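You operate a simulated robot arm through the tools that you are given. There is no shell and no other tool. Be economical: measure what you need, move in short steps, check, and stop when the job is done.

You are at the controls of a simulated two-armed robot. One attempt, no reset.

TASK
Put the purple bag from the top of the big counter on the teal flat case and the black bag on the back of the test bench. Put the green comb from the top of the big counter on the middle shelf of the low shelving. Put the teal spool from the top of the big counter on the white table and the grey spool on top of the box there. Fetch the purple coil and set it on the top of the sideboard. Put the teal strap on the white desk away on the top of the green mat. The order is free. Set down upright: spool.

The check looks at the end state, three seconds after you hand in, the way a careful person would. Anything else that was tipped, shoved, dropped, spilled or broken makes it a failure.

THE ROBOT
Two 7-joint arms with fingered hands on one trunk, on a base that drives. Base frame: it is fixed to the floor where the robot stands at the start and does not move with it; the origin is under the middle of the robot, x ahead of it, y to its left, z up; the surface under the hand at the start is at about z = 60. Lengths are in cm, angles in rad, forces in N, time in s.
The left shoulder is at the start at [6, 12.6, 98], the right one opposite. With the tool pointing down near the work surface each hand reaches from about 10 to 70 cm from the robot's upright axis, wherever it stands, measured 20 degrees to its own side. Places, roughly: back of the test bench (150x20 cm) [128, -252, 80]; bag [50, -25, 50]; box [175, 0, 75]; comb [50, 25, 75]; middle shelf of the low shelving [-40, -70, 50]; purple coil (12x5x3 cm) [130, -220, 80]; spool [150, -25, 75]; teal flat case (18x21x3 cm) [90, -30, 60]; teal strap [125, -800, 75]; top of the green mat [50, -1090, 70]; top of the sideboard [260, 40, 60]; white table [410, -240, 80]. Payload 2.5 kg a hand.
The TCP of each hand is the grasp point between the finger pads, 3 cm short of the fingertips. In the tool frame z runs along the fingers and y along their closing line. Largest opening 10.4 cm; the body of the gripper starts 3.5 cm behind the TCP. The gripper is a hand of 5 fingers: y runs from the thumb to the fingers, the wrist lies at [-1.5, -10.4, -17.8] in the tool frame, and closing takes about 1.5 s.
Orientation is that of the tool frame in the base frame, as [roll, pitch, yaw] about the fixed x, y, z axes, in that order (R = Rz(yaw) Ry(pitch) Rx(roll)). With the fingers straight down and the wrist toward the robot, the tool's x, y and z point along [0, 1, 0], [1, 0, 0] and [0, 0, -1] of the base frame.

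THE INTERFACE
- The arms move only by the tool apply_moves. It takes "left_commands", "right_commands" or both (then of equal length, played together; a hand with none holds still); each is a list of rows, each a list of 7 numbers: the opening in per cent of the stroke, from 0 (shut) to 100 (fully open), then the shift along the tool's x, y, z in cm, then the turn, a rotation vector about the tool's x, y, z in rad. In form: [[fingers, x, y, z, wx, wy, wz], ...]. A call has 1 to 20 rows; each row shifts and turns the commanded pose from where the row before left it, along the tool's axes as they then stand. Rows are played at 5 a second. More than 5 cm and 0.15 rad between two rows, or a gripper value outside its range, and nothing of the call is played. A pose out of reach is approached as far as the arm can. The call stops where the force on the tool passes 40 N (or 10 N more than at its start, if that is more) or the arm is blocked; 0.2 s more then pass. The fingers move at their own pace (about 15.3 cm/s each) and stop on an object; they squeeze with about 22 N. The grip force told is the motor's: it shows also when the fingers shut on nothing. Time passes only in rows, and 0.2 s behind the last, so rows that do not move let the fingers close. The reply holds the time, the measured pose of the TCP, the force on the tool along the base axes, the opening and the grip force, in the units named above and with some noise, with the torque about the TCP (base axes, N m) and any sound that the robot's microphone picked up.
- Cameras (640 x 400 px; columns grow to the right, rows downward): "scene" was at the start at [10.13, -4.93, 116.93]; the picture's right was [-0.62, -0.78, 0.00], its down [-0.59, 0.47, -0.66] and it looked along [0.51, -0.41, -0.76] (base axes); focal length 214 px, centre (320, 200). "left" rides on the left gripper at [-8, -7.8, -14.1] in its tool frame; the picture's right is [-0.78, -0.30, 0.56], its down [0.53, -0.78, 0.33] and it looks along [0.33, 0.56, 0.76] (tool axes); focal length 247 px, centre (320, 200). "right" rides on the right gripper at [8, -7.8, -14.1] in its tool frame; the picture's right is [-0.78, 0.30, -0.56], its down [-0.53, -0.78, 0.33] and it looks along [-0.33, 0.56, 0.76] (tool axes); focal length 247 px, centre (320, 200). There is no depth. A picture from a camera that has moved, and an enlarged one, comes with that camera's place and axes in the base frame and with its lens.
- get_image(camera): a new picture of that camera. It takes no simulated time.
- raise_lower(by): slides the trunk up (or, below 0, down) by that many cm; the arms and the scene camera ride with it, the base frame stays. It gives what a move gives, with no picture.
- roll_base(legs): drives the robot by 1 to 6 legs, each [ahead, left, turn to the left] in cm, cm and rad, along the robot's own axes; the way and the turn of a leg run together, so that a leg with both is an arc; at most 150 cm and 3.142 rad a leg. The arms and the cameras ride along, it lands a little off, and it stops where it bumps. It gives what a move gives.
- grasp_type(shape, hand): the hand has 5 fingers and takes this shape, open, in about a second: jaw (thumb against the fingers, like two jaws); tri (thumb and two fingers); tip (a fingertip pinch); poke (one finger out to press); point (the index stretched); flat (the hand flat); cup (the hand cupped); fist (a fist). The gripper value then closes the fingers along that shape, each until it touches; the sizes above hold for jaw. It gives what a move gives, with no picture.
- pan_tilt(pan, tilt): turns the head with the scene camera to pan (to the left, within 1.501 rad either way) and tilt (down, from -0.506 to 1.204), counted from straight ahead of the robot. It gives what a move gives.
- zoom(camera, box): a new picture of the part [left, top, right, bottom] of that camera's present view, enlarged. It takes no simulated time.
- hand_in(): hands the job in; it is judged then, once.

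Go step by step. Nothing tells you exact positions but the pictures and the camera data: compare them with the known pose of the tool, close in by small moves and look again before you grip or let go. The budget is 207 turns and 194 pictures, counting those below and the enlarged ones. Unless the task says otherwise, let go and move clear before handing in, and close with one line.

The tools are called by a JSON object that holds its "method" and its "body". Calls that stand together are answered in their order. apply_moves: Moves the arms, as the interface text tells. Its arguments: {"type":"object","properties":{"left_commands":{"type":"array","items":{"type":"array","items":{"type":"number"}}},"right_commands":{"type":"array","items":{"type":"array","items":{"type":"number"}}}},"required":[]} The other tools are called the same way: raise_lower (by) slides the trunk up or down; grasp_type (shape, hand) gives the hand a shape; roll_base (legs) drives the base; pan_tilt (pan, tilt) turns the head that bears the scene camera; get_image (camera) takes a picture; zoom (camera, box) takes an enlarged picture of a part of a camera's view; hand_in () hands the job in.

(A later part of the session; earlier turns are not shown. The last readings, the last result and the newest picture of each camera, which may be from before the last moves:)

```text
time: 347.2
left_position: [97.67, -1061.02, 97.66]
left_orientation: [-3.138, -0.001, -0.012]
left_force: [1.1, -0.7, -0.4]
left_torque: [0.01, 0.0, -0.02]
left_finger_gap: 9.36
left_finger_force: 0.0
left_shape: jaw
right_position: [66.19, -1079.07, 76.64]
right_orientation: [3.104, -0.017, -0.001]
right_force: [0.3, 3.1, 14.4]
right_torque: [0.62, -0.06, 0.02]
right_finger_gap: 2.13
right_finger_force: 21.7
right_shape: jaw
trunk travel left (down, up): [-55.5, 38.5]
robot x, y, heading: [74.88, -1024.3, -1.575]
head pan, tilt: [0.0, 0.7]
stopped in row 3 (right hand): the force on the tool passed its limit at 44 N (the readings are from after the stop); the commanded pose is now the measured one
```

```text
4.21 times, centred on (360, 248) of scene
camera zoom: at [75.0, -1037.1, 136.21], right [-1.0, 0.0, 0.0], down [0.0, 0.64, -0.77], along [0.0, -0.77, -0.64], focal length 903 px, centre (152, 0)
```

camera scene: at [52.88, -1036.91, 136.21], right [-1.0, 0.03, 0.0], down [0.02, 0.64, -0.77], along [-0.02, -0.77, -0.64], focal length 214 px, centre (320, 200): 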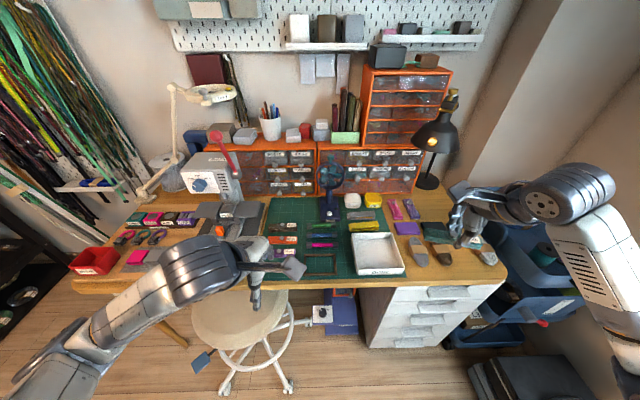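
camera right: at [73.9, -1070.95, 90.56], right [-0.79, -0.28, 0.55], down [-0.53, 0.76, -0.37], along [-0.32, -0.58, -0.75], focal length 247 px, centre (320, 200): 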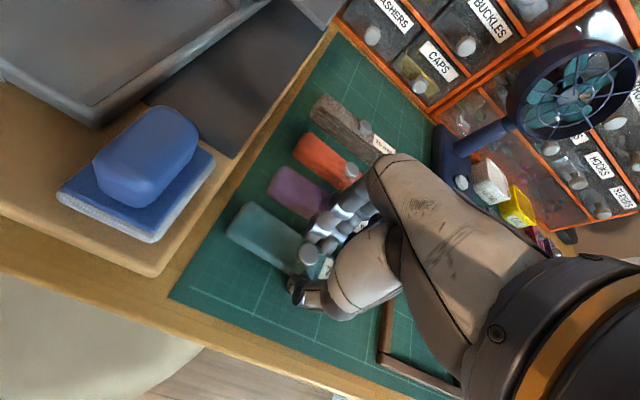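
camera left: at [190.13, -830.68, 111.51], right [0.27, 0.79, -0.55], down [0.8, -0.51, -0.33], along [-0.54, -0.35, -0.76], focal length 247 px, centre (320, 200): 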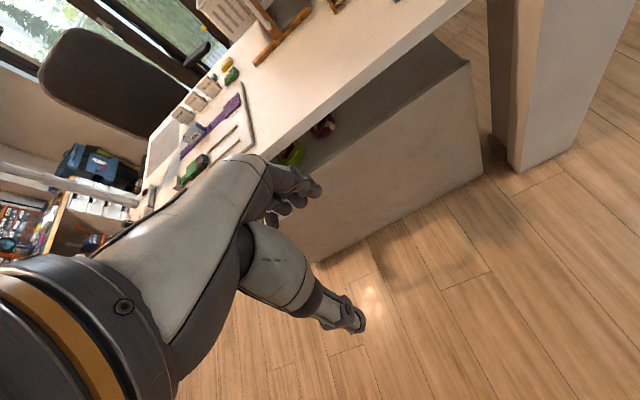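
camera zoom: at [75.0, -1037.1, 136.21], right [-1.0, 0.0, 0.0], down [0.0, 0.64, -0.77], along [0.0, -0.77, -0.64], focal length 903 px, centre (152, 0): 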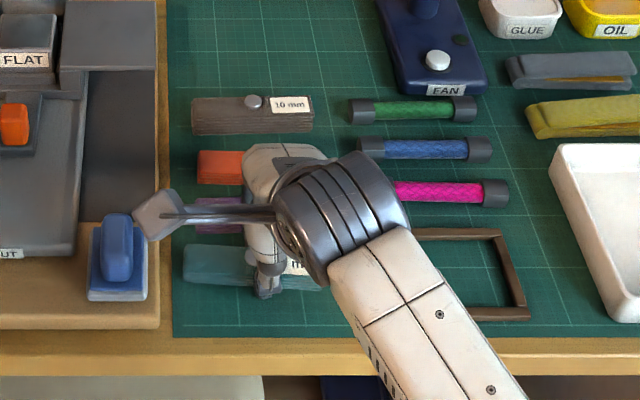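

The thumb tip touched the mat, so the strap is at mat level. I ease up slightly, level, and release.

{"method": "apply_moves", "body": {"right_commands": [[0, 0, -0.6, -0.4, 0.027, 0, 0], [0, 0, 0, 0, 0, 0, 0], [25, 0, 0, 0, 0, 0, 0], [32, 0, 0, 0, 0, 0, 0], [38, 0, 0, 0, 0, 0, 0], [38, 0, 0, 0, 0, 0, 0]]}}

{"method": "get_image", "body": {"camera": "right"}}

```text
time: 348.6
left_position: [97.76, -1061.25, 97.64]
left_orientation: [-3.139, 0.001, -0.012]
left_force: [0.5, 0.4, 0.2]
left_torque: [0.0, 0.03, 0.01]
left_finger_gap: 9.33
left_finger_force: 0.1
left_shape: jaw
right_position: [66.05, -1078.33, 76.67]
right_orientation: [3.14, -0.016, 0.001]
right_force: [-0.4, -0.4, -0.5]
right_torque: [0.01, 0.02, -0.02]
right_finger_gap: 3.9
right_finger_force: 0.0
right_shape: jaw
trunk travel left (down, up): [-55.5, 38.5]
robot x, y, heading: [75.21, -1024.18, -1.572]
head pan, tilt: [0.0, 0.7]
```

```text
55 pictures are left
camera right: at [73.82, -1070.65, 90.84], right [-0.78, -0.3, 0.55], down [-0.53, 0.78, -0.34], along [-0.32, -0.56, -0.77], focal length 247 px, centre (320, 200)
```

right: 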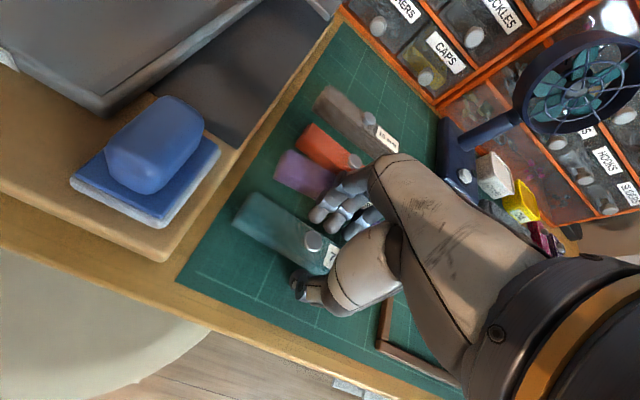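

Released. Lift straight up and check.

{"method": "apply_moves", "body": {"right_commands": [[38, 0, 0, -2, 0, 0, 0], [38, 0, 0, -3, 0, 0, 0], [38, 0, 0, -4, 0, 0, 0], [38, 0, 0, -4, 0, 0, 0], [38, 0, 0, -4, 0, 0, 0], [60, 0, -4, -2, 0, 0, 0], [60, 0, -4, 0, 0, 0, 0], [60, -3, -4, 0, 0, 0, 0], [60, 0, 0, 0, 0, 0, 0]]}}

{"method": "zoom", "body": {"camera": "scene", "box": [250, 170, 450, 295]}}

{"method": "get_image", "body": {"camera": "right"}}

```text
time: 350.6
left_position: [97.65, -1061.2, 97.68]
left_orientation: [-3.139, -0.001, -0.009]
left_force: [-0.1, 0.0, -0.4]
left_torque: [0.01, 0.0, 0.01]
left_finger_gap: 9.35
left_finger_force: 0.1
left_shape: jaw
right_position: [62.69, -1066.37, 95.63]
right_orientation: [3.141, -0.015, 0.001]
right_force: [0.0, -0.8, 0.4]
right_torque: [-0.02, -0.03, -0.02]
right_finger_gap: 6.21
right_finger_force: 0.0
right_shape: jaw
trunk travel left (down, up): [-55.5, 38.5]
robot x, y, heading: [74.6, -1024.39, -1.57]
head pan, tilt: [0.0, 0.7]
```

```text
3.20 times, centred on (350, 232) of scene
camera zoom: at [75.0, -1037.18, 136.2], right [-1.0, 0.0, 0.0], down [0.0, 0.64, -0.76], along [0.0, -0.76, -0.64], focal length 686 px, centre (224, 96)
```

zoom: 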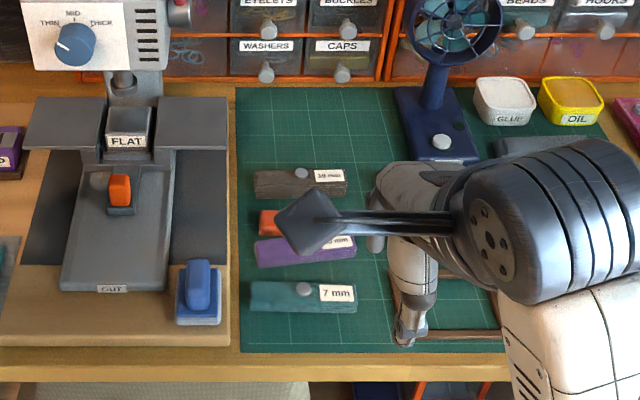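

```text
53 pictures are left
camera right: at [70.46, -1058.71, 109.83], right [-0.78, -0.3, 0.55], down [-0.53, 0.78, -0.34], along [-0.32, -0.56, -0.77], focal length 247 px, centre (320, 200)
```

right: 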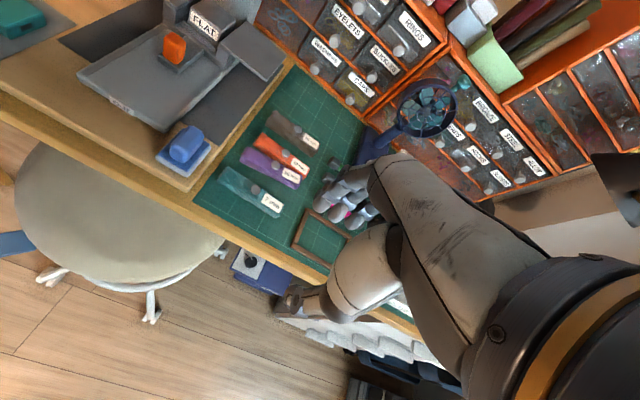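

The purple strap seems to have been nudged backward. I move the hand aside to see clearly.

{"method": "apply_moves", "body": {"right_commands": [[60, -4, -2, -1, 0, 0, 0], [60, -4, -1, -1, 0, 0, 0], [60, -4, 0, -1, 0, 0, 0], [60, -3, 0, 0, 0, 0, 0], [60, 0, 0, 0, 0, 0, 0]]}}

{"method": "zoom", "body": {"camera": "scene", "box": [250, 170, 450, 295]}}

```text
time: 351.9
left_position: [97.64, -1061.19, 97.65]
left_orientation: [-3.138, -0.001, -0.01]
left_force: [0.5, 0.1, -0.4]
left_torque: [-0.01, -0.05, -0.03]
left_finger_gap: 9.37
left_finger_force: 0.1
left_shape: jaw
right_position: [47.76, -1063.67, 98.19]
right_orientation: [3.138, -0.016, -0.001]
right_force: [1.1, -0.7, 0.4]
right_torque: [-0.03, 0.0, 0.02]
right_finger_gap: 6.21
right_finger_force: 0.0
right_shape: jaw
trunk travel left (down, up): [-55.5, 38.5]
robot x, y, heading: [75.1, -1024.33, -1.575]
head pan, tilt: [0.0, 0.7]
```

```text
3.20 times, centred on (350, 232) of scene
camera zoom: at [75.0, -1037.17, 136.21], right [-1.0, 0.0, 0.0], down [0.0, 0.64, -0.76], along [0.0, -0.76, -0.64], focal length 686 px, centre (224, 96)
```

zoom: 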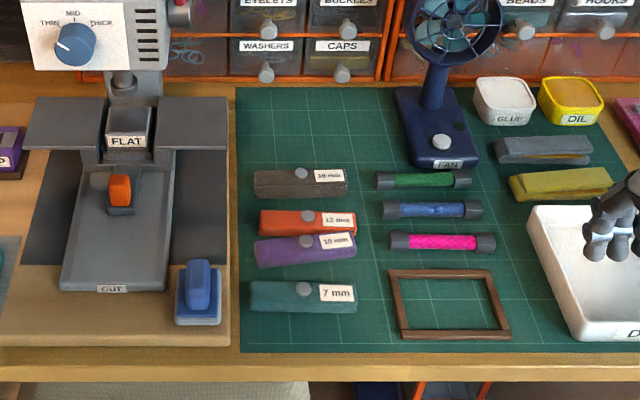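

The purple strap was nudged ~2 cm back. I'll first regrasp the teal strap and set it 2 cm nearer the mat's front, then drag the purple one back.

{"method": "apply_moves", "body": {"right_commands": [[42, 4, 1, 0, 0, 0, 0], [42, 4, 1, 0, 0, 0, 0], [42, 4, 3, 0, 0, 0, 0], [42, 3.5, 3.5, 0, 0, 0, 0], [42, 3, 3.5, 0, 0, 0, 0], [42, 0, 2.8, 4, 0, 0, 0], [42, 0, 0, 4, 0, 0.016, 0], [42, 0, 0, 4, 0, 0, 0], [42, 0, 0, 0, 0, 0, 0]]}}

{"method": "get_image", "body": {"camera": "right"}}

```text
time: 353.9
left_position: [97.72, -1061.09, 97.65]
left_orientation: [-3.139, -0.001, -0.013]
left_force: [0.1, 0.0, 0.2]
left_torque: [-0.02, 0.0, 0.03]
left_finger_gap: 9.37
left_finger_force: 0.0
left_shape: jaw
right_position: [66.56, -1078.25, 86.71]
right_orientation: [3.139, -0.031, 0.001]
right_force: [0.3, 0.4, 0.8]
right_torque: [0.01, -0.01, 0.02]
right_finger_gap: 4.41
right_finger_force: 0.0
right_shape: jaw
trunk travel left (down, up): [-55.5, 38.5]
robot x, y, heading: [74.88, -1024.24, -1.575]
head pan, tilt: [0.0, 0.7]
```

```text
51 pictures are left
camera right: at [74.07, -1070.58, 100.98], right [-0.79, -0.3, 0.53], down [-0.52, 0.78, -0.35], along [-0.31, -0.56, -0.77], focal length 247 px, centre (320, 200)
```

right: 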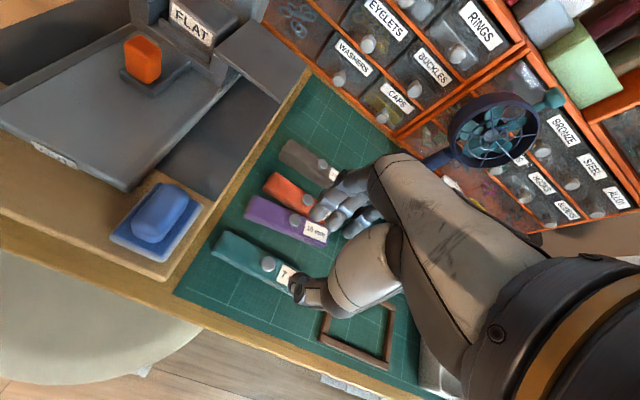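

{"method": "apply_moves", "body": {"right_commands": [[42, 0, 0.3, 3, 0, -0.03, 0], [42, 0, 0, 3, 0, 0, 0], [42, 0, 0, 3, 0, 0, 0], [42, 0, 0, 0.8, 0, 0, 0], [42, 0, 0, 0, 0, 0, 0]]}}

{"method": "get_image", "body": {"camera": "right"}}

```text
time: 355.1
left_position: [97.71, -1061.1, 97.75]
left_orientation: [-3.139, 0.001, -0.011]
left_force: [-0.3, -0.2, 0.2]
left_torque: [-0.03, 0.02, -0.04]
left_finger_gap: 9.33
left_finger_force: 0.0
left_shape: jaw
right_position: [66.69, -1078.4, 77.01]
right_orientation: [3.139, 0.0, 0.001]
right_force: [-1.2, 1.6, 3.3]
right_torque: [-0.16, 0.07, -0.04]
right_finger_gap: 4.38
right_finger_force: 0.1
right_shape: jaw
trunk travel left (down, up): [-55.5, 38.5]
robot x, y, heading: [75.32, -1024.65, -1.575]
head pan, tilt: [0.0, 0.7]
```

```text
50 pictures are left
camera right: at [74.7, -1070.73, 90.99], right [-0.78, -0.29, 0.56], down [-0.53, 0.78, -0.34], along [-0.33, -0.56, -0.76], focal length 247 px, centre (320, 200)
```

right: 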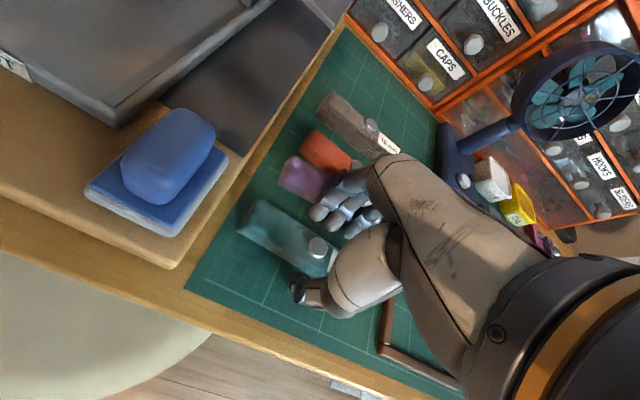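

{"method": "apply_moves", "body": {"right_commands": [[0, 0, 0, 0, 0, 0, 0], [0, 0, 0, 0, 0, 0, 0], [0, 0, 0, 0, 0, 0, 0], [0, 0, 0, 0, 0, 0, 0], [0, 0, 0, 0, 0, 0, 0], [0, 0, 0, 0, 0, 0, 0], [0, 0, 0, -1.5, 0, 0, 0], [0, 0, -1, 0, 0, 0, 0], [0, 0, -1.1, 0, 0, 0, 0], [0, 0, 0, 0, 0, 0, 0]]}}

{"method": "get_image", "body": {"camera": "right"}}

{"method": "zoom", "body": {"camera": "scene", "box": [300, 200, 420, 295]}}

```text
time: 357.2
left_position: [97.73, -1061.17, 97.63]
left_orientation: [-3.137, 0.0, -0.01]
left_force: [0.0, 0.0, 0.5]
left_torque: [0.04, 0.01, -0.03]
left_finger_gap: 9.34
left_finger_force: 0.0
left_shape: jaw
right_position: [66.77, -1076.24, 78.4]
right_orientation: [3.141, -0.001, 0.0]
right_force: [0.8, -0.5, -1.3]
right_torque: [0.03, -0.01, 0.0]
right_finger_gap: 2.15
right_finger_force: 21.8
right_shape: jaw
trunk travel left (down, up): [-55.5, 38.5]
robot x, y, heading: [74.98, -1024.49, -1.568]
head pan, tilt: [0.0, 0.7]
```

```text
49 pictures are left
camera right: at [74.76, -1068.61, 92.43], right [-0.78, -0.29, 0.56], down [-0.53, 0.78, -0.33], along [-0.33, -0.56, -0.76], focal length 247 px, centre (320, 200)
```

right: 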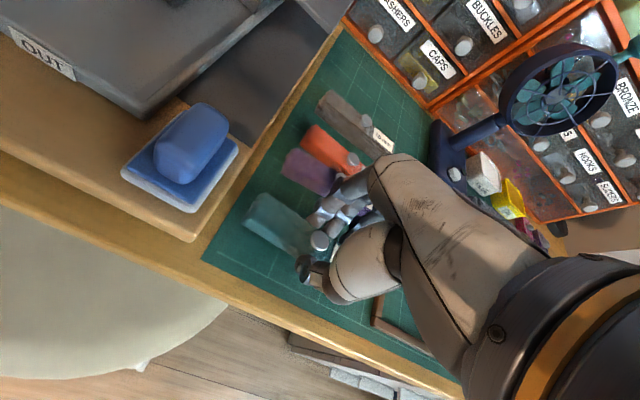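

```text
4.21 times, centred on (360, 248) of scene
camera zoom: at [74.99, -1037.18, 136.2], right [-1.0, 0.0, 0.0], down [0.0, 0.64, -0.76], along [0.0, -0.76, -0.64], focal length 903 px, centre (152, 0)
```

zoom: 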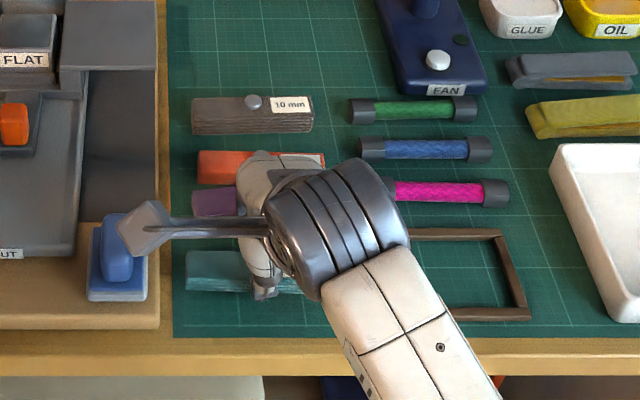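

{"method": "apply_moves", "body": {"right_commands": [[0, 0, 0, 0.7, 0, 0, 0], [0, 0, 0, 0.5, 0, 0, 0], [0, 0, 0, 0.3, 0, 0, 0], [24, 0, 0, 0, 0, 0, 0], [30, 0, 0, 0, 0, 0, 0], [34, 0, 0, 0, 0, 0, 0], [34, 0, 0, -2, 0, 0, 0], [34, 0, 0, -3, 0, 0, 0], [34, 0, 0, -4, 0, 0, 0], [20, -3, -3, -2, 0, 0, 0], [0, -4, -2, 0, 0, 0, 0], [0, -4, -1, 0, 0, 0, 0], [0, -4, 0, 0, 0, 0, 0], [0, -4, 0, 0, 0, 0, 0]]}}

{"method": "zoom", "body": {"camera": "scene", "box": [250, 170, 450, 295]}}

```text
time: 360.2
left_position: [97.71, -1061.09, 97.75]
left_orientation: [-3.14, 0.002, -0.012]
left_force: [-0.1, -0.5, 0.2]
left_torque: [0.01, 0.04, 0.01]
left_finger_gap: 9.37
left_finger_force: 0.1
left_shape: jaw
right_position: [47.52, -1070.47, 87.69]
right_orientation: [3.14, -0.003, 0.001]
right_force: [-0.3, 1.1, 0.2]
right_torque: [-0.01, 0.01, -0.02]
right_finger_gap: 0.02
right_finger_force: 22.1
right_shape: jaw
trunk travel left (down, up): [-55.5, 38.5]
robot x, y, heading: [75.15, -1024.67, -1.575]
head pan, tilt: [0.0, 0.7]
```

```text
3.20 times, centred on (350, 232) of scene
camera zoom: at [74.97, -1037.17, 136.21], right [-1.0, 0.0, 0.0], down [0.0, 0.64, -0.76], along [0.0, -0.76, -0.64], focal length 686 px, centre (224, 96)
```

zoom: 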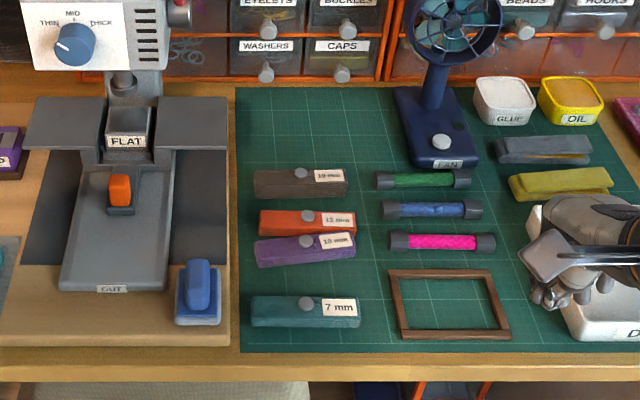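

Teal strap now sits clear. Next I press lightly on the purple strap's top and drag it ~2 cm forward to where it was.

{"method": "apply_moves", "body": {"right_commands": [[0, 4, 0, 0, 0, 0, 0], [0, 4, 3.5, 0, 0, 0, 0], [0, 4, 3.5, 0, 0, 0, 0], [0, 4, 3.6, 0, 0, 0, 0], [0, 0.3, 3.6, 0, 0, 0, 0], [0, 0, 0, 3, 0, 0, 0], [0, 0, 0, 3, 0, 0, 0], [0, 0, 0, 1.5, 0, 0, 0], [0, 0, 0, 0, 0, 0, 0]]}}

{"method": "get_image", "body": {"camera": "right"}}

{"method": "zoom", "body": {"camera": "scene", "box": [300, 200, 420, 295]}}

```text
refused: row 2 steps farther than a row can; nothing moved
```

```text
46 pictures are left
camera right: at [55.43, -1062.81, 101.79], right [-0.78, -0.3, 0.56], down [-0.53, 0.78, -0.33], along [-0.33, -0.56, -0.76], focal length 247 px, centre (320, 200)
```

right: 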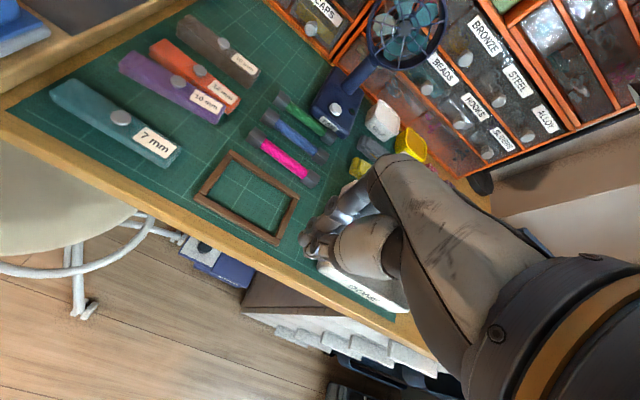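

```text
4.21 times, centred on (360, 248) of scene
camera zoom: at [74.97, -1037.17, 136.21], right [-1.0, 0.0, 0.0], down [0.0, 0.64, -0.76], along [0.0, -0.76, -0.64], focal length 903 px, centre (152, 0)
```

zoom: 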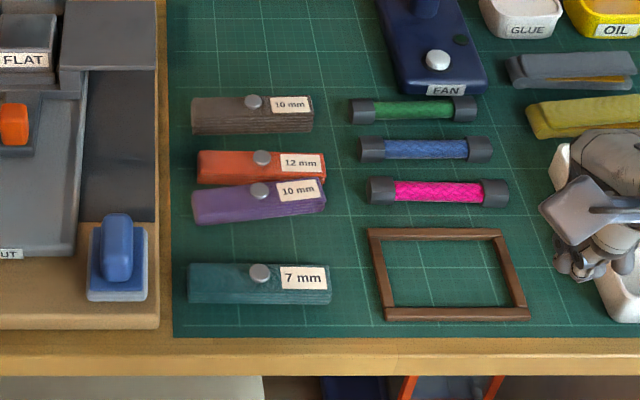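

{"method": "apply_moves", "body": {"right_commands": [[0, 3.4, 2.68, 0, 0, 0, 0], [0, 3.4, 2.68, 0, 0, 0, 0], [0, 3.4, 2.68, 0, 0, 0, 0], [0, 3.4, 2.68, 0, 0, 0, 0], [0, 3.4, 2.68, 0, 0, 0, 0], [0, 0, 0, 3, 0, 0, 0], [0, 0, 0, 3, 0, 0, 0], [0, 0, 0, 1, 0, 0, 0], [0, 0, 0, 0, 0, 0, 0]]}}

{"method": "get_image", "body": {"camera": "right"}}

```text
time: 362.2
left_position: [97.72, -1061.17, 97.6]
left_orientation: [-3.138, 0.0, -0.009]
left_force: [0.6, 0.1, 0.0]
left_torque: [-0.04, 0.02, 0.02]
left_finger_gap: 9.34
left_finger_force: 0.0
left_shape: jaw
right_position: [64.79, -1083.74, 80.96]
right_orientation: [3.14, -0.002, 0.001]
right_force: [0.4, 0.5, 0.5]
right_torque: [-0.02, 0.04, -0.02]
right_finger_gap: 0.0
right_finger_force: 22.0
right_shape: jaw
trunk travel left (down, up): [-55.5, 38.5]
robot x, y, heading: [74.83, -1024.46, -1.571]
head pan, tilt: [0.0, 0.7]
```

```text
44 pictures are left
camera right: at [72.79, -1076.12, 95.03], right [-0.78, -0.3, 0.56], down [-0.53, 0.78, -0.33], along [-0.33, -0.56, -0.76], focal length 247 px, centre (320, 200)
```

right: 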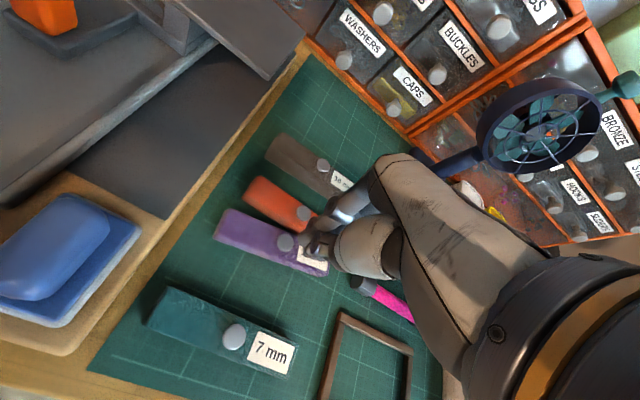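

{"method": "apply_moves", "body": {"right_commands": [[0, 0, 0, 1, 0, 0, 0], [0, 0, 0, 0.5, 0, 0, 0], [0, 0, 0, 0.4, 0, 0, 0], [0, 0, 0, 0, 0, 0, 0]]}}

```text
time: 363.2
left_position: [97.7, -1061.21, 97.58]
left_orientation: [-3.139, -0.001, -0.012]
left_force: [0.3, -0.9, 0.1]
left_torque: [0.02, 0.0, 0.01]
left_finger_gap: 9.36
left_finger_force: 0.1
left_shape: jaw
right_position: [64.67, -1083.71, 79.04]
right_orientation: [3.139, 0.0, 0.0]
right_force: [-0.5, -0.8, -0.6]
right_torque: [-0.01, 0.0, 0.0]
right_finger_gap: 0.01
right_finger_force: 22.0
right_shape: jaw
trunk travel left (down, up): [-55.5, 38.5]
robot x, y, heading: [74.94, -1024.97, -1.574]
head pan, tilt: [0.0, 0.7]
```

{"method": "apply_moves", "body": {"right_commands": [[0, 0, 0, 0.3, 0, 0, 0], [0, 0, 0, 0.3, 0, 0, 0], [0, 0, 0, 0, 0, 0, 0]]}}

```text
time: 364.1
left_position: [97.63, -1061.17, 97.7]
left_orientation: [-3.138, 0.0, -0.011]
left_force: [0.6, 0.1, -0.5]
left_torque: [-0.01, 0.02, 0.02]
left_finger_gap: 9.33
left_finger_force: 0.0
left_shape: jaw
right_position: [64.6, -1083.75, 78.36]
right_orientation: [3.141, -0.002, 0.002]
right_force: [0.0, 0.0, -0.5]
right_torque: [0.02, 0.01, 0.02]
right_finger_gap: 0.0
right_finger_force: 21.9
right_shape: jaw
trunk travel left (down, up): [-55.5, 38.5]
robot x, y, heading: [75.0, -1024.86, -1.571]
head pan, tilt: [0.0, 0.7]
```

{"method": "apply_moves", "body": {"right_commands": [[0, 0, 0, 0.25, 0, 0, 0], [0, 0, 0, 0.25, 0, 0, 0], [0, 0, 0, 0, 0, 0, 0]]}}

{"method": "get_image", "body": {"camera": "right"}}

```text
time: 364.9
left_position: [97.78, -1061.18, 97.72]
left_orientation: [-3.138, 0.002, -0.012]
left_force: [0.0, 0.1, -0.1]
left_torque: [-0.03, -0.02, 0.0]
left_finger_gap: 9.35
left_finger_force: 0.0
left_shape: jaw
right_position: [64.59, -1083.82, 78.09]
right_orientation: [3.136, -0.002, 0.0]
right_force: [-2.3, -0.4, 11.7]
right_torque: [-0.05, 0.04, 0.04]
right_finger_gap: 0.0
right_finger_force: 22.6
right_shape: jaw
trunk travel left (down, up): [-55.5, 38.5]
robot x, y, heading: [74.83, -1024.77, -1.575]
head pan, tilt: [0.0, 0.7]
```

```text
43 pictures are left
camera right: at [72.63, -1076.06, 92.17], right [-0.78, -0.29, 0.56], down [-0.53, 0.77, -0.34], along [-0.33, -0.56, -0.76], focal length 247 px, centre (320, 200)
```

right: 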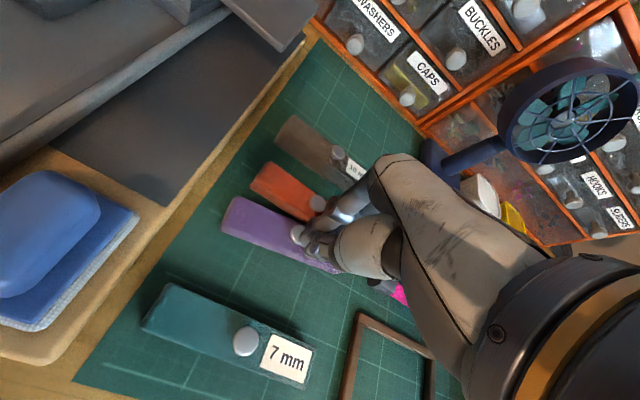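

Pressing with ~12 N; drag forward.

{"method": "apply_moves", "body": {"right_commands": [[0, 0, -0.4, 0, 0, 0, 0], [0, 0, -0.4, 0, 0, 0, 0], [0, 0, -0.4, 0, 0, 0, 0], [0, 0, 0, 0, 0, 0, 0]]}}

{"method": "get_image", "body": {"camera": "right"}}

```text
time: 365.9
left_position: [97.83, -1061.09, 97.67]
left_orientation: [-3.14, 0.002, -0.01]
left_force: [-1.1, -0.5, -0.3]
left_torque: [0.0, 0.02, -0.03]
left_finger_gap: 9.34
left_finger_force: 0.1
left_shape: jaw
right_position: [64.57, -1082.52, 78.25]
right_orientation: [3.135, -0.002, 0.0]
right_force: [-0.4, -4.7, 15.9]
right_torque: [-0.25, -0.12, -0.02]
right_finger_gap: 0.0
right_finger_force: 21.9
right_shape: jaw
trunk travel left (down, up): [-55.5, 38.5]
robot x, y, heading: [74.87, -1024.83, -1.579]
head pan, tilt: [0.0, 0.7]
```

```text
42 pictures are left
camera right: at [72.59, -1074.79, 92.23], right [-0.78, -0.29, 0.56], down [-0.53, 0.77, -0.34], along [-0.33, -0.56, -0.76], focal length 247 px, centre (320, 200)
```

right: 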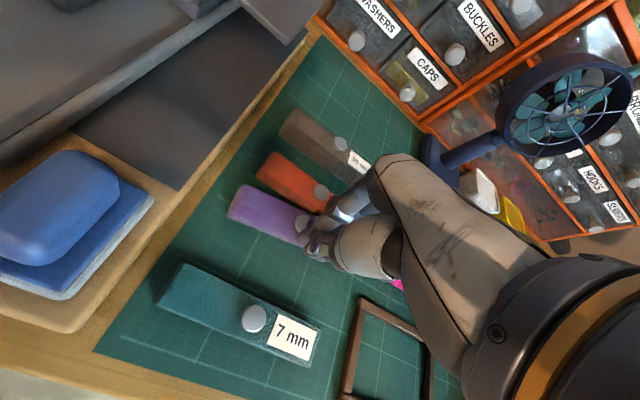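

Top friction only slips. I'll try from behind the strap's raised snap button with very light contact.

{"method": "apply_moves", "body": {"right_commands": [[0, 0, 0, -2, 0, 0, 0], [0, 0, 0, 0, 0, 0, 0]]}}

{"method": "zoom", "body": {"camera": "right", "box": [210, 120, 370, 220]}}

{"method": "get_image", "body": {"camera": "left"}}

```text
time: 366.4
left_position: [97.69, -1061.11, 97.64]
left_orientation: [-3.139, 0.0, -0.012]
left_force: [-0.4, 0.1, -0.5]
left_torque: [-0.03, 0.0, -0.01]
left_finger_gap: 9.37
left_finger_force: 0.0
left_shape: jaw
right_position: [64.48, -1082.54, 79.85]
right_orientation: [-3.141, 0.001, -0.001]
right_force: [0.6, 0.4, -0.8]
right_torque: [0.0, 0.03, 0.0]
right_finger_gap: 0.02
right_finger_force: 21.9
right_shape: jaw
trunk travel left (down, up): [-55.5, 38.5]
robot x, y, heading: [74.88, -1024.37, -1.569]
head pan, tilt: [0.0, 0.7]
```

```text
4.00 times, centred on (290, 170) of right
camera zoom: at [72.54, -1074.91, 93.87], right [-0.78, -0.3, 0.56], down [-0.53, 0.78, -0.33], along [-0.33, -0.55, -0.76], focal length 988 px, centre (440, 320)
```

zoom: 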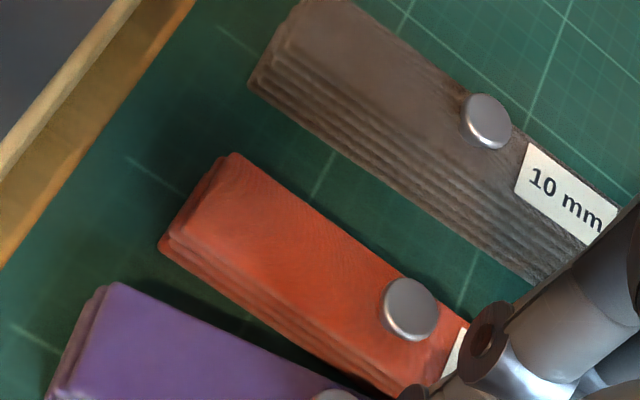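

```text
40 pictures are left
camera left: at [89.94, -1053.43, 111.81], right [-0.77, 0.31, -0.56], down [0.54, 0.77, -0.33], along [0.33, -0.56, -0.76], focal length 247 px, centre (320, 200)
```

left: 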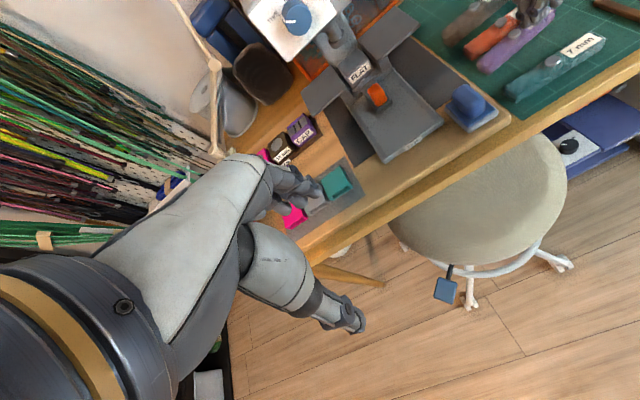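

{"method": "apply_moves", "body": {"right_commands": [[0, 0, 0, -4, 0, 0, 0], [0, -4, -2, -2, 0, 0, 0], [0, -4, -2, 0, 0, 0, 0], [0, -4, -2, 0, 0, 0, 0], [0, -4, 0, 0, 0, 0, 0]]}}

{"method": "zoom", "body": {"camera": "scene", "box": [315, 215, 385, 275]}}

```text
time: 367.6
left_position: [97.79, -1061.2, 97.67]
left_orientation: [-3.139, -0.001, -0.01]
left_force: [0.6, -0.2, -0.4]
left_torque: [-0.01, -0.03, -0.02]
left_finger_gap: 9.36
left_finger_force: 0.0
left_shape: jaw
right_position: [48.71, -1076.52, 85.94]
right_orientation: [-3.142, -0.002, -0.001]
right_force: [0.1, -0.3, -0.1]
right_torque: [-0.02, -0.01, -0.04]
right_finger_gap: 0.03
right_finger_force: 21.9
right_shape: jaw
trunk travel left (down, up): [-55.5, 38.5]
robot x, y, heading: [74.93, -1024.46, -1.575]
head pan, tilt: [0.0, 0.7]
```

```text
6.67 times, centred on (350, 245) of scene
camera zoom: at [74.96, -1037.17, 136.21], right [-1.0, 0.0, 0.0], down [0.0, 0.64, -0.76], along [0.0, -0.76, -0.64], focal length 1430 px, centre (120, -100)
```

zoom: 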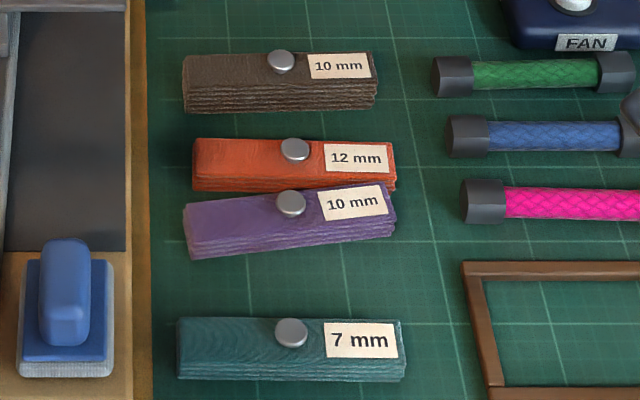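

The gap behind the purple strap is about 2 cm at its middle, enough for a single finger. I'll raise the hand and take the one-finger "poke" shape to pull it forward.

{"method": "apply_moves", "body": {"right_commands": [[0, 0, -2, -4, 0, 0, 0], [0, 0, -2, -4, 0, 0, 0], [0, 0, 0, 0, 0, 0, 0]]}}

{"method": "grasp_type", "body": {"hand": "right", "shape": "poke"}}

{"method": "get_image", "body": {"camera": "right"}}

{"method": "get_image", "body": {"camera": "scene"}}

```text
time: 368.4
left_position: [97.78, -1061.17, 97.71]
left_orientation: [-3.14, -0.002, -0.012]
left_force: [-0.1, 0.1, 0.1]
left_torque: [0.03, -0.01, 0.02]
left_finger_gap: 9.36
left_finger_force: 0.0
left_shape: jaw
right_position: [48.75, -1072.51, 94.01]
right_orientation: [3.14, -0.002, 0.0]
right_force: [-0.2, -0.2, 0.9]
right_torque: [0.01, 0.01, 0.01]
right_finger_gap: 0.02
right_finger_force: 22.3
right_shape: jaw
trunk travel left (down, up): [-55.5, 38.5]
robot x, y, heading: [75.16, -1024.54, -1.571]
head pan, tilt: [0.0, 0.7]
```

```text
time: 369.4
left_position: [97.77, -1061.28, 97.61]
left_orientation: [-3.138, 0.0, -0.013]
left_force: [-0.3, 0.9, 0.2]
left_torque: [0.0, 0.0, 0.02]
left_finger_gap: 9.33
left_finger_force: 0.0
left_shape: jaw
right_position: [48.82, -1072.42, 94.02]
right_orientation: [3.141, -0.002, 0.001]
right_force: [0.1, -0.1, -0.2]
right_torque: [0.01, -0.01, -0.01]
right_finger_gap: 0.0
right_finger_force: 0.0
right_shape: poke
trunk travel left (down, up): [-55.5, 38.5]
robot x, y, heading: [75.36, -1024.91, -1.572]
head pan, tilt: [0.0, 0.7]
```

```text
38 pictures are left
camera right: at [56.77, -1064.84, 108.02], right [-0.78, -0.3, 0.56], down [-0.53, 0.78, -0.33], along [-0.33, -0.56, -0.76], focal length 247 px, centre (320, 200)
```

right: 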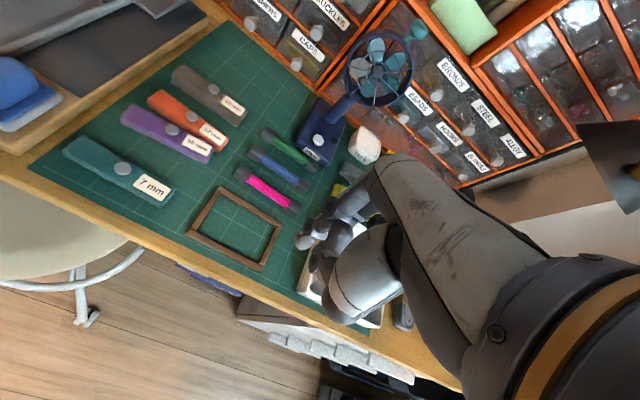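

```text
37 pictures are left
camera scene: at [75.0, -1037.17, 136.21], right [-1.0, 0.0, 0.0], down [0.0, 0.64, -0.76], along [0.0, -0.76, -0.64], focal length 214 px, centre (320, 200)
```

scene: 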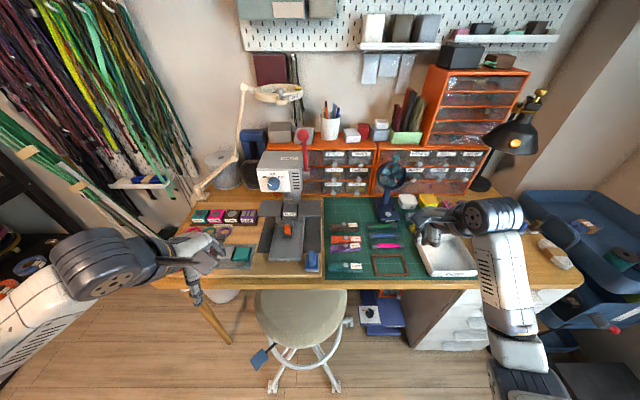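

{"method": "zoom", "body": {"camera": "right", "box": [270, 160, 430, 330]}}

{"method": "zoom", "body": {"camera": "scene", "box": [390, 180, 510, 270]}}

```text
2.35 times, centred on (350, 245) of right
camera zoom: at [56.77, -1064.84, 108.02], right [-0.78, -0.3, 0.56], down [-0.53, 0.78, -0.33], along [-0.33, -0.56, -0.76], focal length 581 px, centre (249, 94)
```

zoom: 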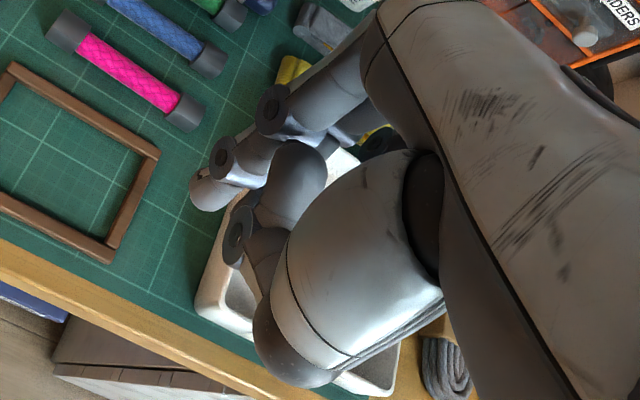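

```text
4.44 times, centred on (450, 225) of scene
camera zoom: at [75.0, -1037.17, 136.21], right [-1.0, 0.0, 0.0], down [0.0, 0.64, -0.76], along [0.0, -0.76, -0.64], focal length 953 px, centre (-258, 89)
```

zoom: 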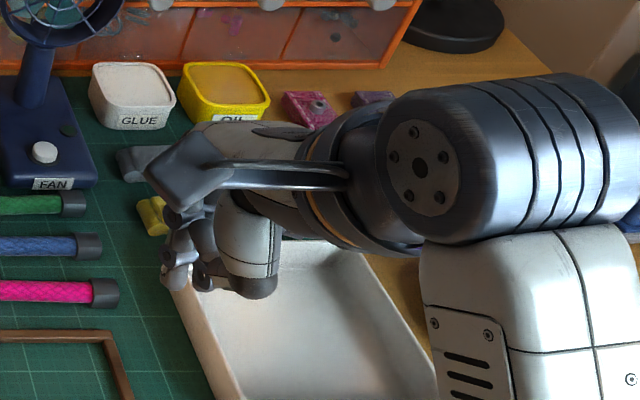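

{"method": "apply_moves", "body": {"right_commands": [[100, 0, 0, 0, 0, 0, 0], [100, 0, 0, 0, 0, 0, 0], [100, 0, 0, 0, 0, 0, 0], [100, 0, 0, 0, 0, 0, 0]]}}

{"method": "zoom", "body": {"camera": "right", "box": [270, 160, 430, 330]}}

{"method": "zoom", "body": {"camera": "scene", "box": [390, 180, 510, 270]}}

```text
time: 370.4
left_position: [97.6, -1061.03, 97.79]
left_orientation: [-3.14, 0.0, -0.011]
left_force: [-0.8, 0.4, 0.5]
left_torque: [0.03, 0.01, 0.0]
left_finger_gap: 9.36
left_finger_force: 0.1
left_shape: jaw
right_position: [48.74, -1072.46, 93.98]
right_orientation: [3.139, -0.002, 0.0]
right_force: [-0.7, -0.8, 0.3]
right_torque: [-0.01, -0.01, 0.04]
right_finger_gap: 0.0
right_finger_force: 0.1
right_shape: poke
trunk travel left (down, up): [-55.5, 38.5]
robot x, y, heading: [75.04, -1024.71, -1.575]
head pan, tilt: [0.0, 0.7]
```

```text
2.35 times, centred on (350, 245) of right
camera zoom: at [56.77, -1064.84, 108.03], right [-0.78, -0.3, 0.56], down [-0.53, 0.78, -0.33], along [-0.33, -0.56, -0.76], focal length 581 px, centre (249, 94)
```

zoom: 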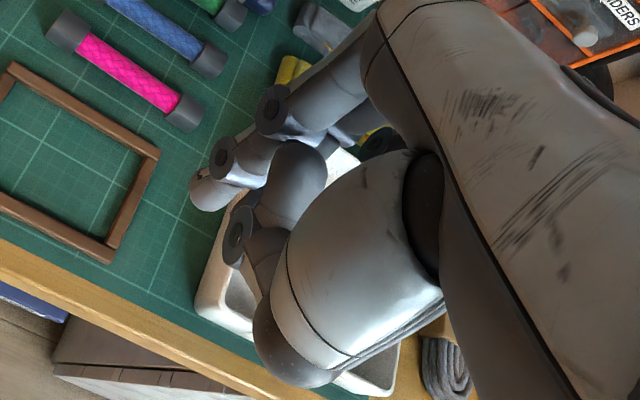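

```text
4.44 times, centred on (450, 225) of scene
camera zoom: at [75.0, -1037.17, 136.21], right [-1.0, 0.0, 0.0], down [0.0, 0.64, -0.76], along [0.0, -0.76, -0.64], focal length 953 px, centre (-258, 89)
```

zoom: 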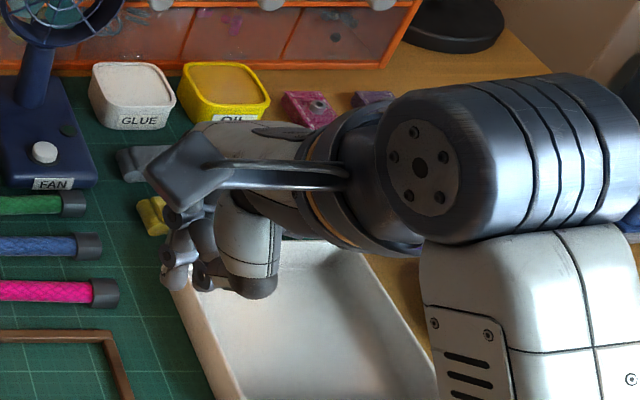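

{"method": "apply_moves", "body": {"right_commands": [[100, 2.8, 3.2, 0, 0, 0, 0], [100, 2.8, 3.2, 0, 0, 0, 0], [100, 2.8, 3.2, 0, 0, 0, 0], [100, 2.8, 3.2, 0, 0, 0, 0], [100, 2.8, 3.2, 0, 0, 0, 0], [100, 0, 0, 4, 0, 0, 0], [100, 0, 0, 4, 0, 0, 0], [100, 0, 0, 3, 0, 0, 0], [100, 0, 0, 0, 0, 0, 0]]}}

{"method": "zoom", "body": {"camera": "right", "box": [200, 140, 360, 260]}}

{"method": "zoom", "body": {"camera": "scene", "box": [315, 205, 405, 275]}}

```text
time: 372.4
left_position: [97.74, -1061.01, 97.57]
left_orientation: [-3.139, -0.001, -0.014]
left_force: [0.3, -0.8, 0.1]
left_torque: [0.02, 0.05, 0.0]
left_finger_gap: 9.37
left_finger_force: 0.0
left_shape: jaw
right_position: [62.54, -1088.27, 82.98]
right_orientation: [3.14, -0.002, 0.0]
right_force: [0.0, 0.0, 0.0]
right_torque: [0.02, 0.01, 0.01]
right_finger_gap: 0.0
right_finger_force: 0.1
right_shape: poke
trunk travel left (down, up): [-55.5, 38.5]
robot x, y, heading: [74.78, -1025.04, -1.575]
head pan, tilt: [0.0, 0.7]
```

```text
3.33 times, centred on (280, 200) of right
camera zoom: at [70.51, -1080.68, 96.94], right [-0.78, -0.3, 0.56], down [-0.53, 0.78, -0.33], along [-0.33, -0.56, -0.76], focal length 823 px, centre (453, 200)
```

zoom: 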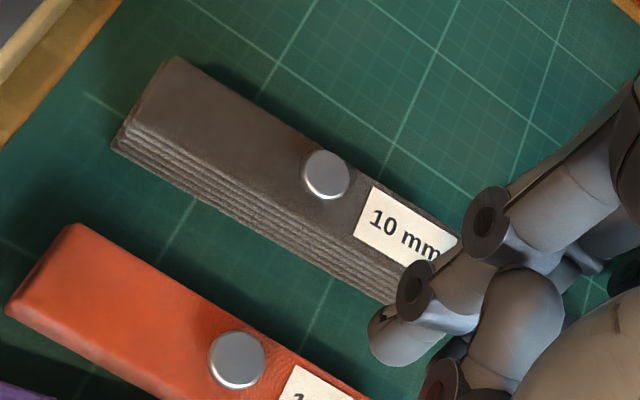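

```text
5.71 times, centred on (360, 240) of scene
camera zoom: at [74.99, -1037.17, 136.21], right [-1.0, 0.0, 0.0], down [0.0, 0.64, -0.76], along [0.0, -0.76, -0.64], focal length 1226 px, centre (91, -29)
```

zoom: 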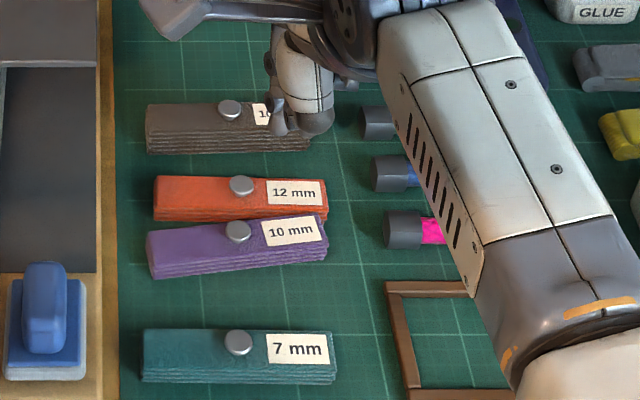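

Tip located (≈1.2 cm in x and 2.2 cm below TCP). I position it behind the purple strap, tilt the hand slightly, and check.

{"method": "apply_moves", "body": {"right_commands": [[100, 1.4, -1.1, 0, 0, 0, 0], [100, 1.4, -1.15, 0, 0, 0, 0], [100, 0, 0, 0, -0.15, 0, 0], [100, 0, 0, 0, -0.15, 0, 0], [100, 0, -0.89, 2.86, 0, 0, 0], [100, 0, 0, 0, 0, 0, 0]]}}

{"method": "zoom", "body": {"camera": "right", "box": [200, 140, 360, 260]}}

{"method": "zoom", "body": {"camera": "scene", "box": [315, 205, 405, 275]}}

```text
time: 373.8
left_position: [97.68, -1061.07, 97.7]
left_orientation: [-3.137, -0.001, -0.01]
left_force: [-0.4, -1.1, 0.3]
left_torque: [-0.03, -0.05, -0.02]
left_finger_gap: 9.38
left_finger_force: 0.1
left_shape: jaw
right_position: [65.33, -1086.28, 80.04]
right_orientation: [2.838, 0.001, 0.0]
right_force: [-0.4, -0.5, 0.6]
right_torque: [-0.02, -0.01, -0.02]
right_finger_gap: 0.01
right_finger_force: 0.0
right_shape: poke
trunk travel left (down, up): [-55.5, 38.5]
robot x, y, heading: [74.96, -1024.4, -1.57]
head pan, tilt: [0.0, 0.7]
```

```text
3.33 times, centred on (280, 200) of right
camera zoom: at [73.32, -1074.92, 91.1], right [-0.78, -0.12, 0.62], down [-0.53, 0.64, -0.55], along [-0.33, -0.76, -0.56], focal length 823 px, centre (453, 200)
```

zoom: 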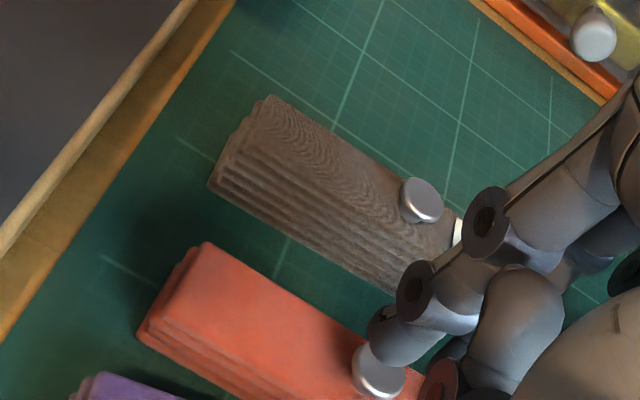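

```text
5.71 times, centred on (360, 240) of scene
camera zoom: at [75.0, -1037.17, 136.21], right [-1.0, 0.0, 0.0], down [0.0, 0.64, -0.76], along [0.0, -0.76, -0.64], focal length 1226 px, centre (91, -29)
```

zoom: 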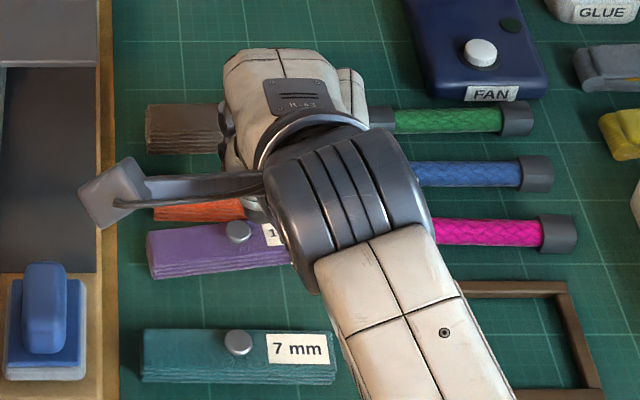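

{"method": "apply_moves", "body": {"right_commands": [[100, 0, -0.38, -0.12, 0, 0, 0], [100, 0, -0.44, 1.43, 0, 0, 0], [100, 0, -0.3, 0.95, 0, 0, 0], [100, 0, -0.15, 0.48, 0, 0, 0], [100, 0, 0, 0, 0, 0, 0]]}}

{"method": "zoom", "body": {"camera": "right", "box": [200, 140, 360, 260]}}

```text
time: 374.9
left_position: [97.79, -1060.88, 97.66]
left_orientation: [-3.14, 0.003, -0.011]
left_force: [-0.5, 0.4, -0.7]
left_torque: [0.01, -0.03, 0.02]
left_finger_gap: 9.34
left_finger_force: 0.1
left_shape: jaw
right_position: [65.42, -1086.2, 77.88]
right_orientation: [2.824, -0.003, 0.001]
right_force: [-1.5, -3.7, 20.4]
right_torque: [-0.22, 0.18, 0.02]
right_finger_gap: 0.01
right_finger_force: 0.0
right_shape: poke
trunk travel left (down, up): [-55.5, 38.5]
robot x, y, heading: [74.87, -1024.49, -1.573]
head pan, tilt: [0.0, 0.7]
```

```text
3.33 times, centred on (280, 200) of right
camera zoom: at [73.41, -1074.55, 88.78], right [-0.78, -0.11, 0.62], down [-0.53, 0.63, -0.56], along [-0.33, -0.77, -0.55], focal length 823 px, centre (453, 200)
```

zoom: 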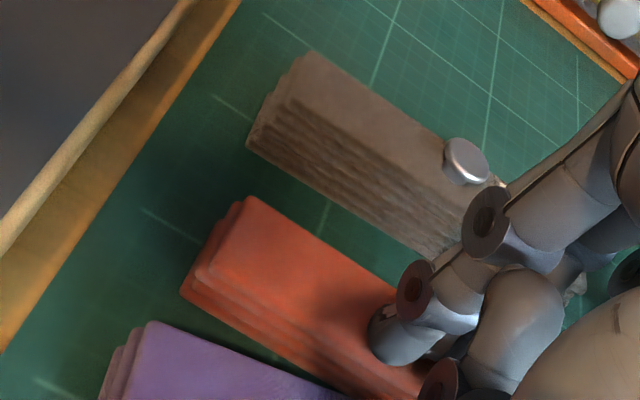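

The tip rests on the orange strap's edge; the true gap is ~0.8 cm nearer. I raise, shift, and retry at slightly more left.

{"method": "apply_moves", "body": {"right_commands": [[100, 0, 0.44, -1.43, 0, 0, 0], [100, 1, -0.8, -0.25, 0, 0, 0], [100, 0, -0.3, 0.95, 0, 0, 0], [100, 0, -0.18, 0.57, 0, 0, 0], [100, 0, 0, 0, 0, 0, 0]]}}

{"method": "zoom", "body": {"camera": "right", "box": [200, 140, 360, 260]}}

```text
time: 376.1
left_position: [97.69, -1060.91, 97.75]
left_orientation: [-3.139, 0.001, -0.009]
left_force: [0.1, 0.3, -0.4]
left_torque: [0.01, -0.04, -0.04]
left_finger_gap: 9.36
left_finger_force: 0.0
left_shape: jaw
right_position: [66.45, -1085.19, 77.52]
right_orientation: [2.823, -0.004, 0.002]
right_force: [1.2, -2.9, 22.7]
right_torque: [-0.12, 0.15, 0.02]
right_finger_gap: 0.01
right_finger_force: 0.1
right_shape: poke
trunk travel left (down, up): [-55.5, 38.5]
robot x, y, heading: [75.04, -1024.25, -1.572]
head pan, tilt: [0.0, 0.7]
```

```text
3.33 times, centred on (280, 200) of right
camera zoom: at [74.39, -1073.5, 88.47], right [-0.78, -0.11, 0.62], down [-0.53, 0.63, -0.56], along [-0.33, -0.77, -0.55], focal length 823 px, centre (453, 200)
```

zoom: 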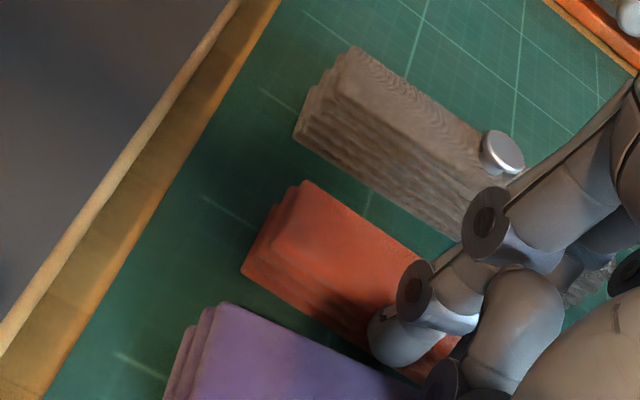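

Another folded knuckle touches first; further fiddling risks more harm. I raise straight up and check the state.

{"method": "apply_moves", "body": {"right_commands": [[100, 0, 0.6, -1.9, 0, 0, 0], [100, 0, 1.2, -3.8, 0, 0, 0], [100, 0, 1.2, -3.8, 0, 0, 0], [100, -4, -2, 0, 0.15, 0, 0], [100, -4, -2, 0, 0.15, 0, 0], [100, -4, -2, 0, 0, 0, 0], [100, -4, -2, 0, 0, 0, 0], [100, 0, 0, 0, 0, 0, 0]]}}

{"method": "zoom", "body": {"camera": "scene", "box": [315, 215, 385, 275]}}

```text
time: 377.9
left_position: [97.7, -1061.21, 97.59]
left_orientation: [-3.138, -0.001, -0.011]
left_force: [0.1, 0.1, -0.3]
left_torque: [-0.04, 0.03, 0.0]
left_finger_gap: 9.35
left_finger_force: 0.2
left_shape: jaw
right_position: [50.39, -1077.31, 85.92]
right_orientation: [3.14, -0.003, 0.0]
right_force: [-0.1, -0.4, -0.9]
right_torque: [0.01, -0.01, -0.03]
right_finger_gap: 0.0
right_finger_force: 0.0
right_shape: poke
trunk travel left (down, up): [-55.5, 38.5]
robot x, y, heading: [75.05, -1024.43, -1.573]
head pan, tilt: [0.0, 0.7]
```

```text
6.67 times, centred on (350, 245) of scene
camera zoom: at [75.01, -1037.18, 136.21], right [-1.0, 0.0, 0.0], down [0.0, 0.64, -0.76], along [0.0, -0.76, -0.64], focal length 1430 px, centre (120, -100)
```

zoom: 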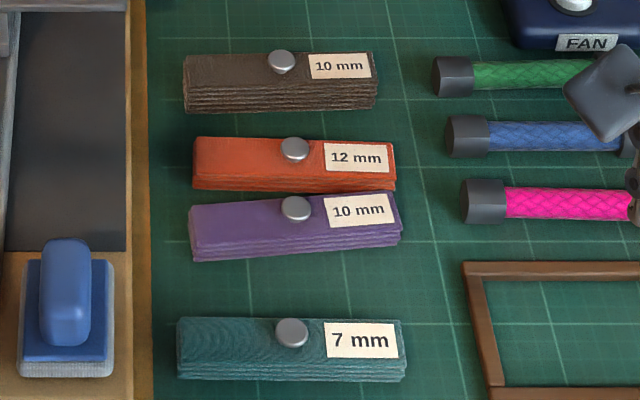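

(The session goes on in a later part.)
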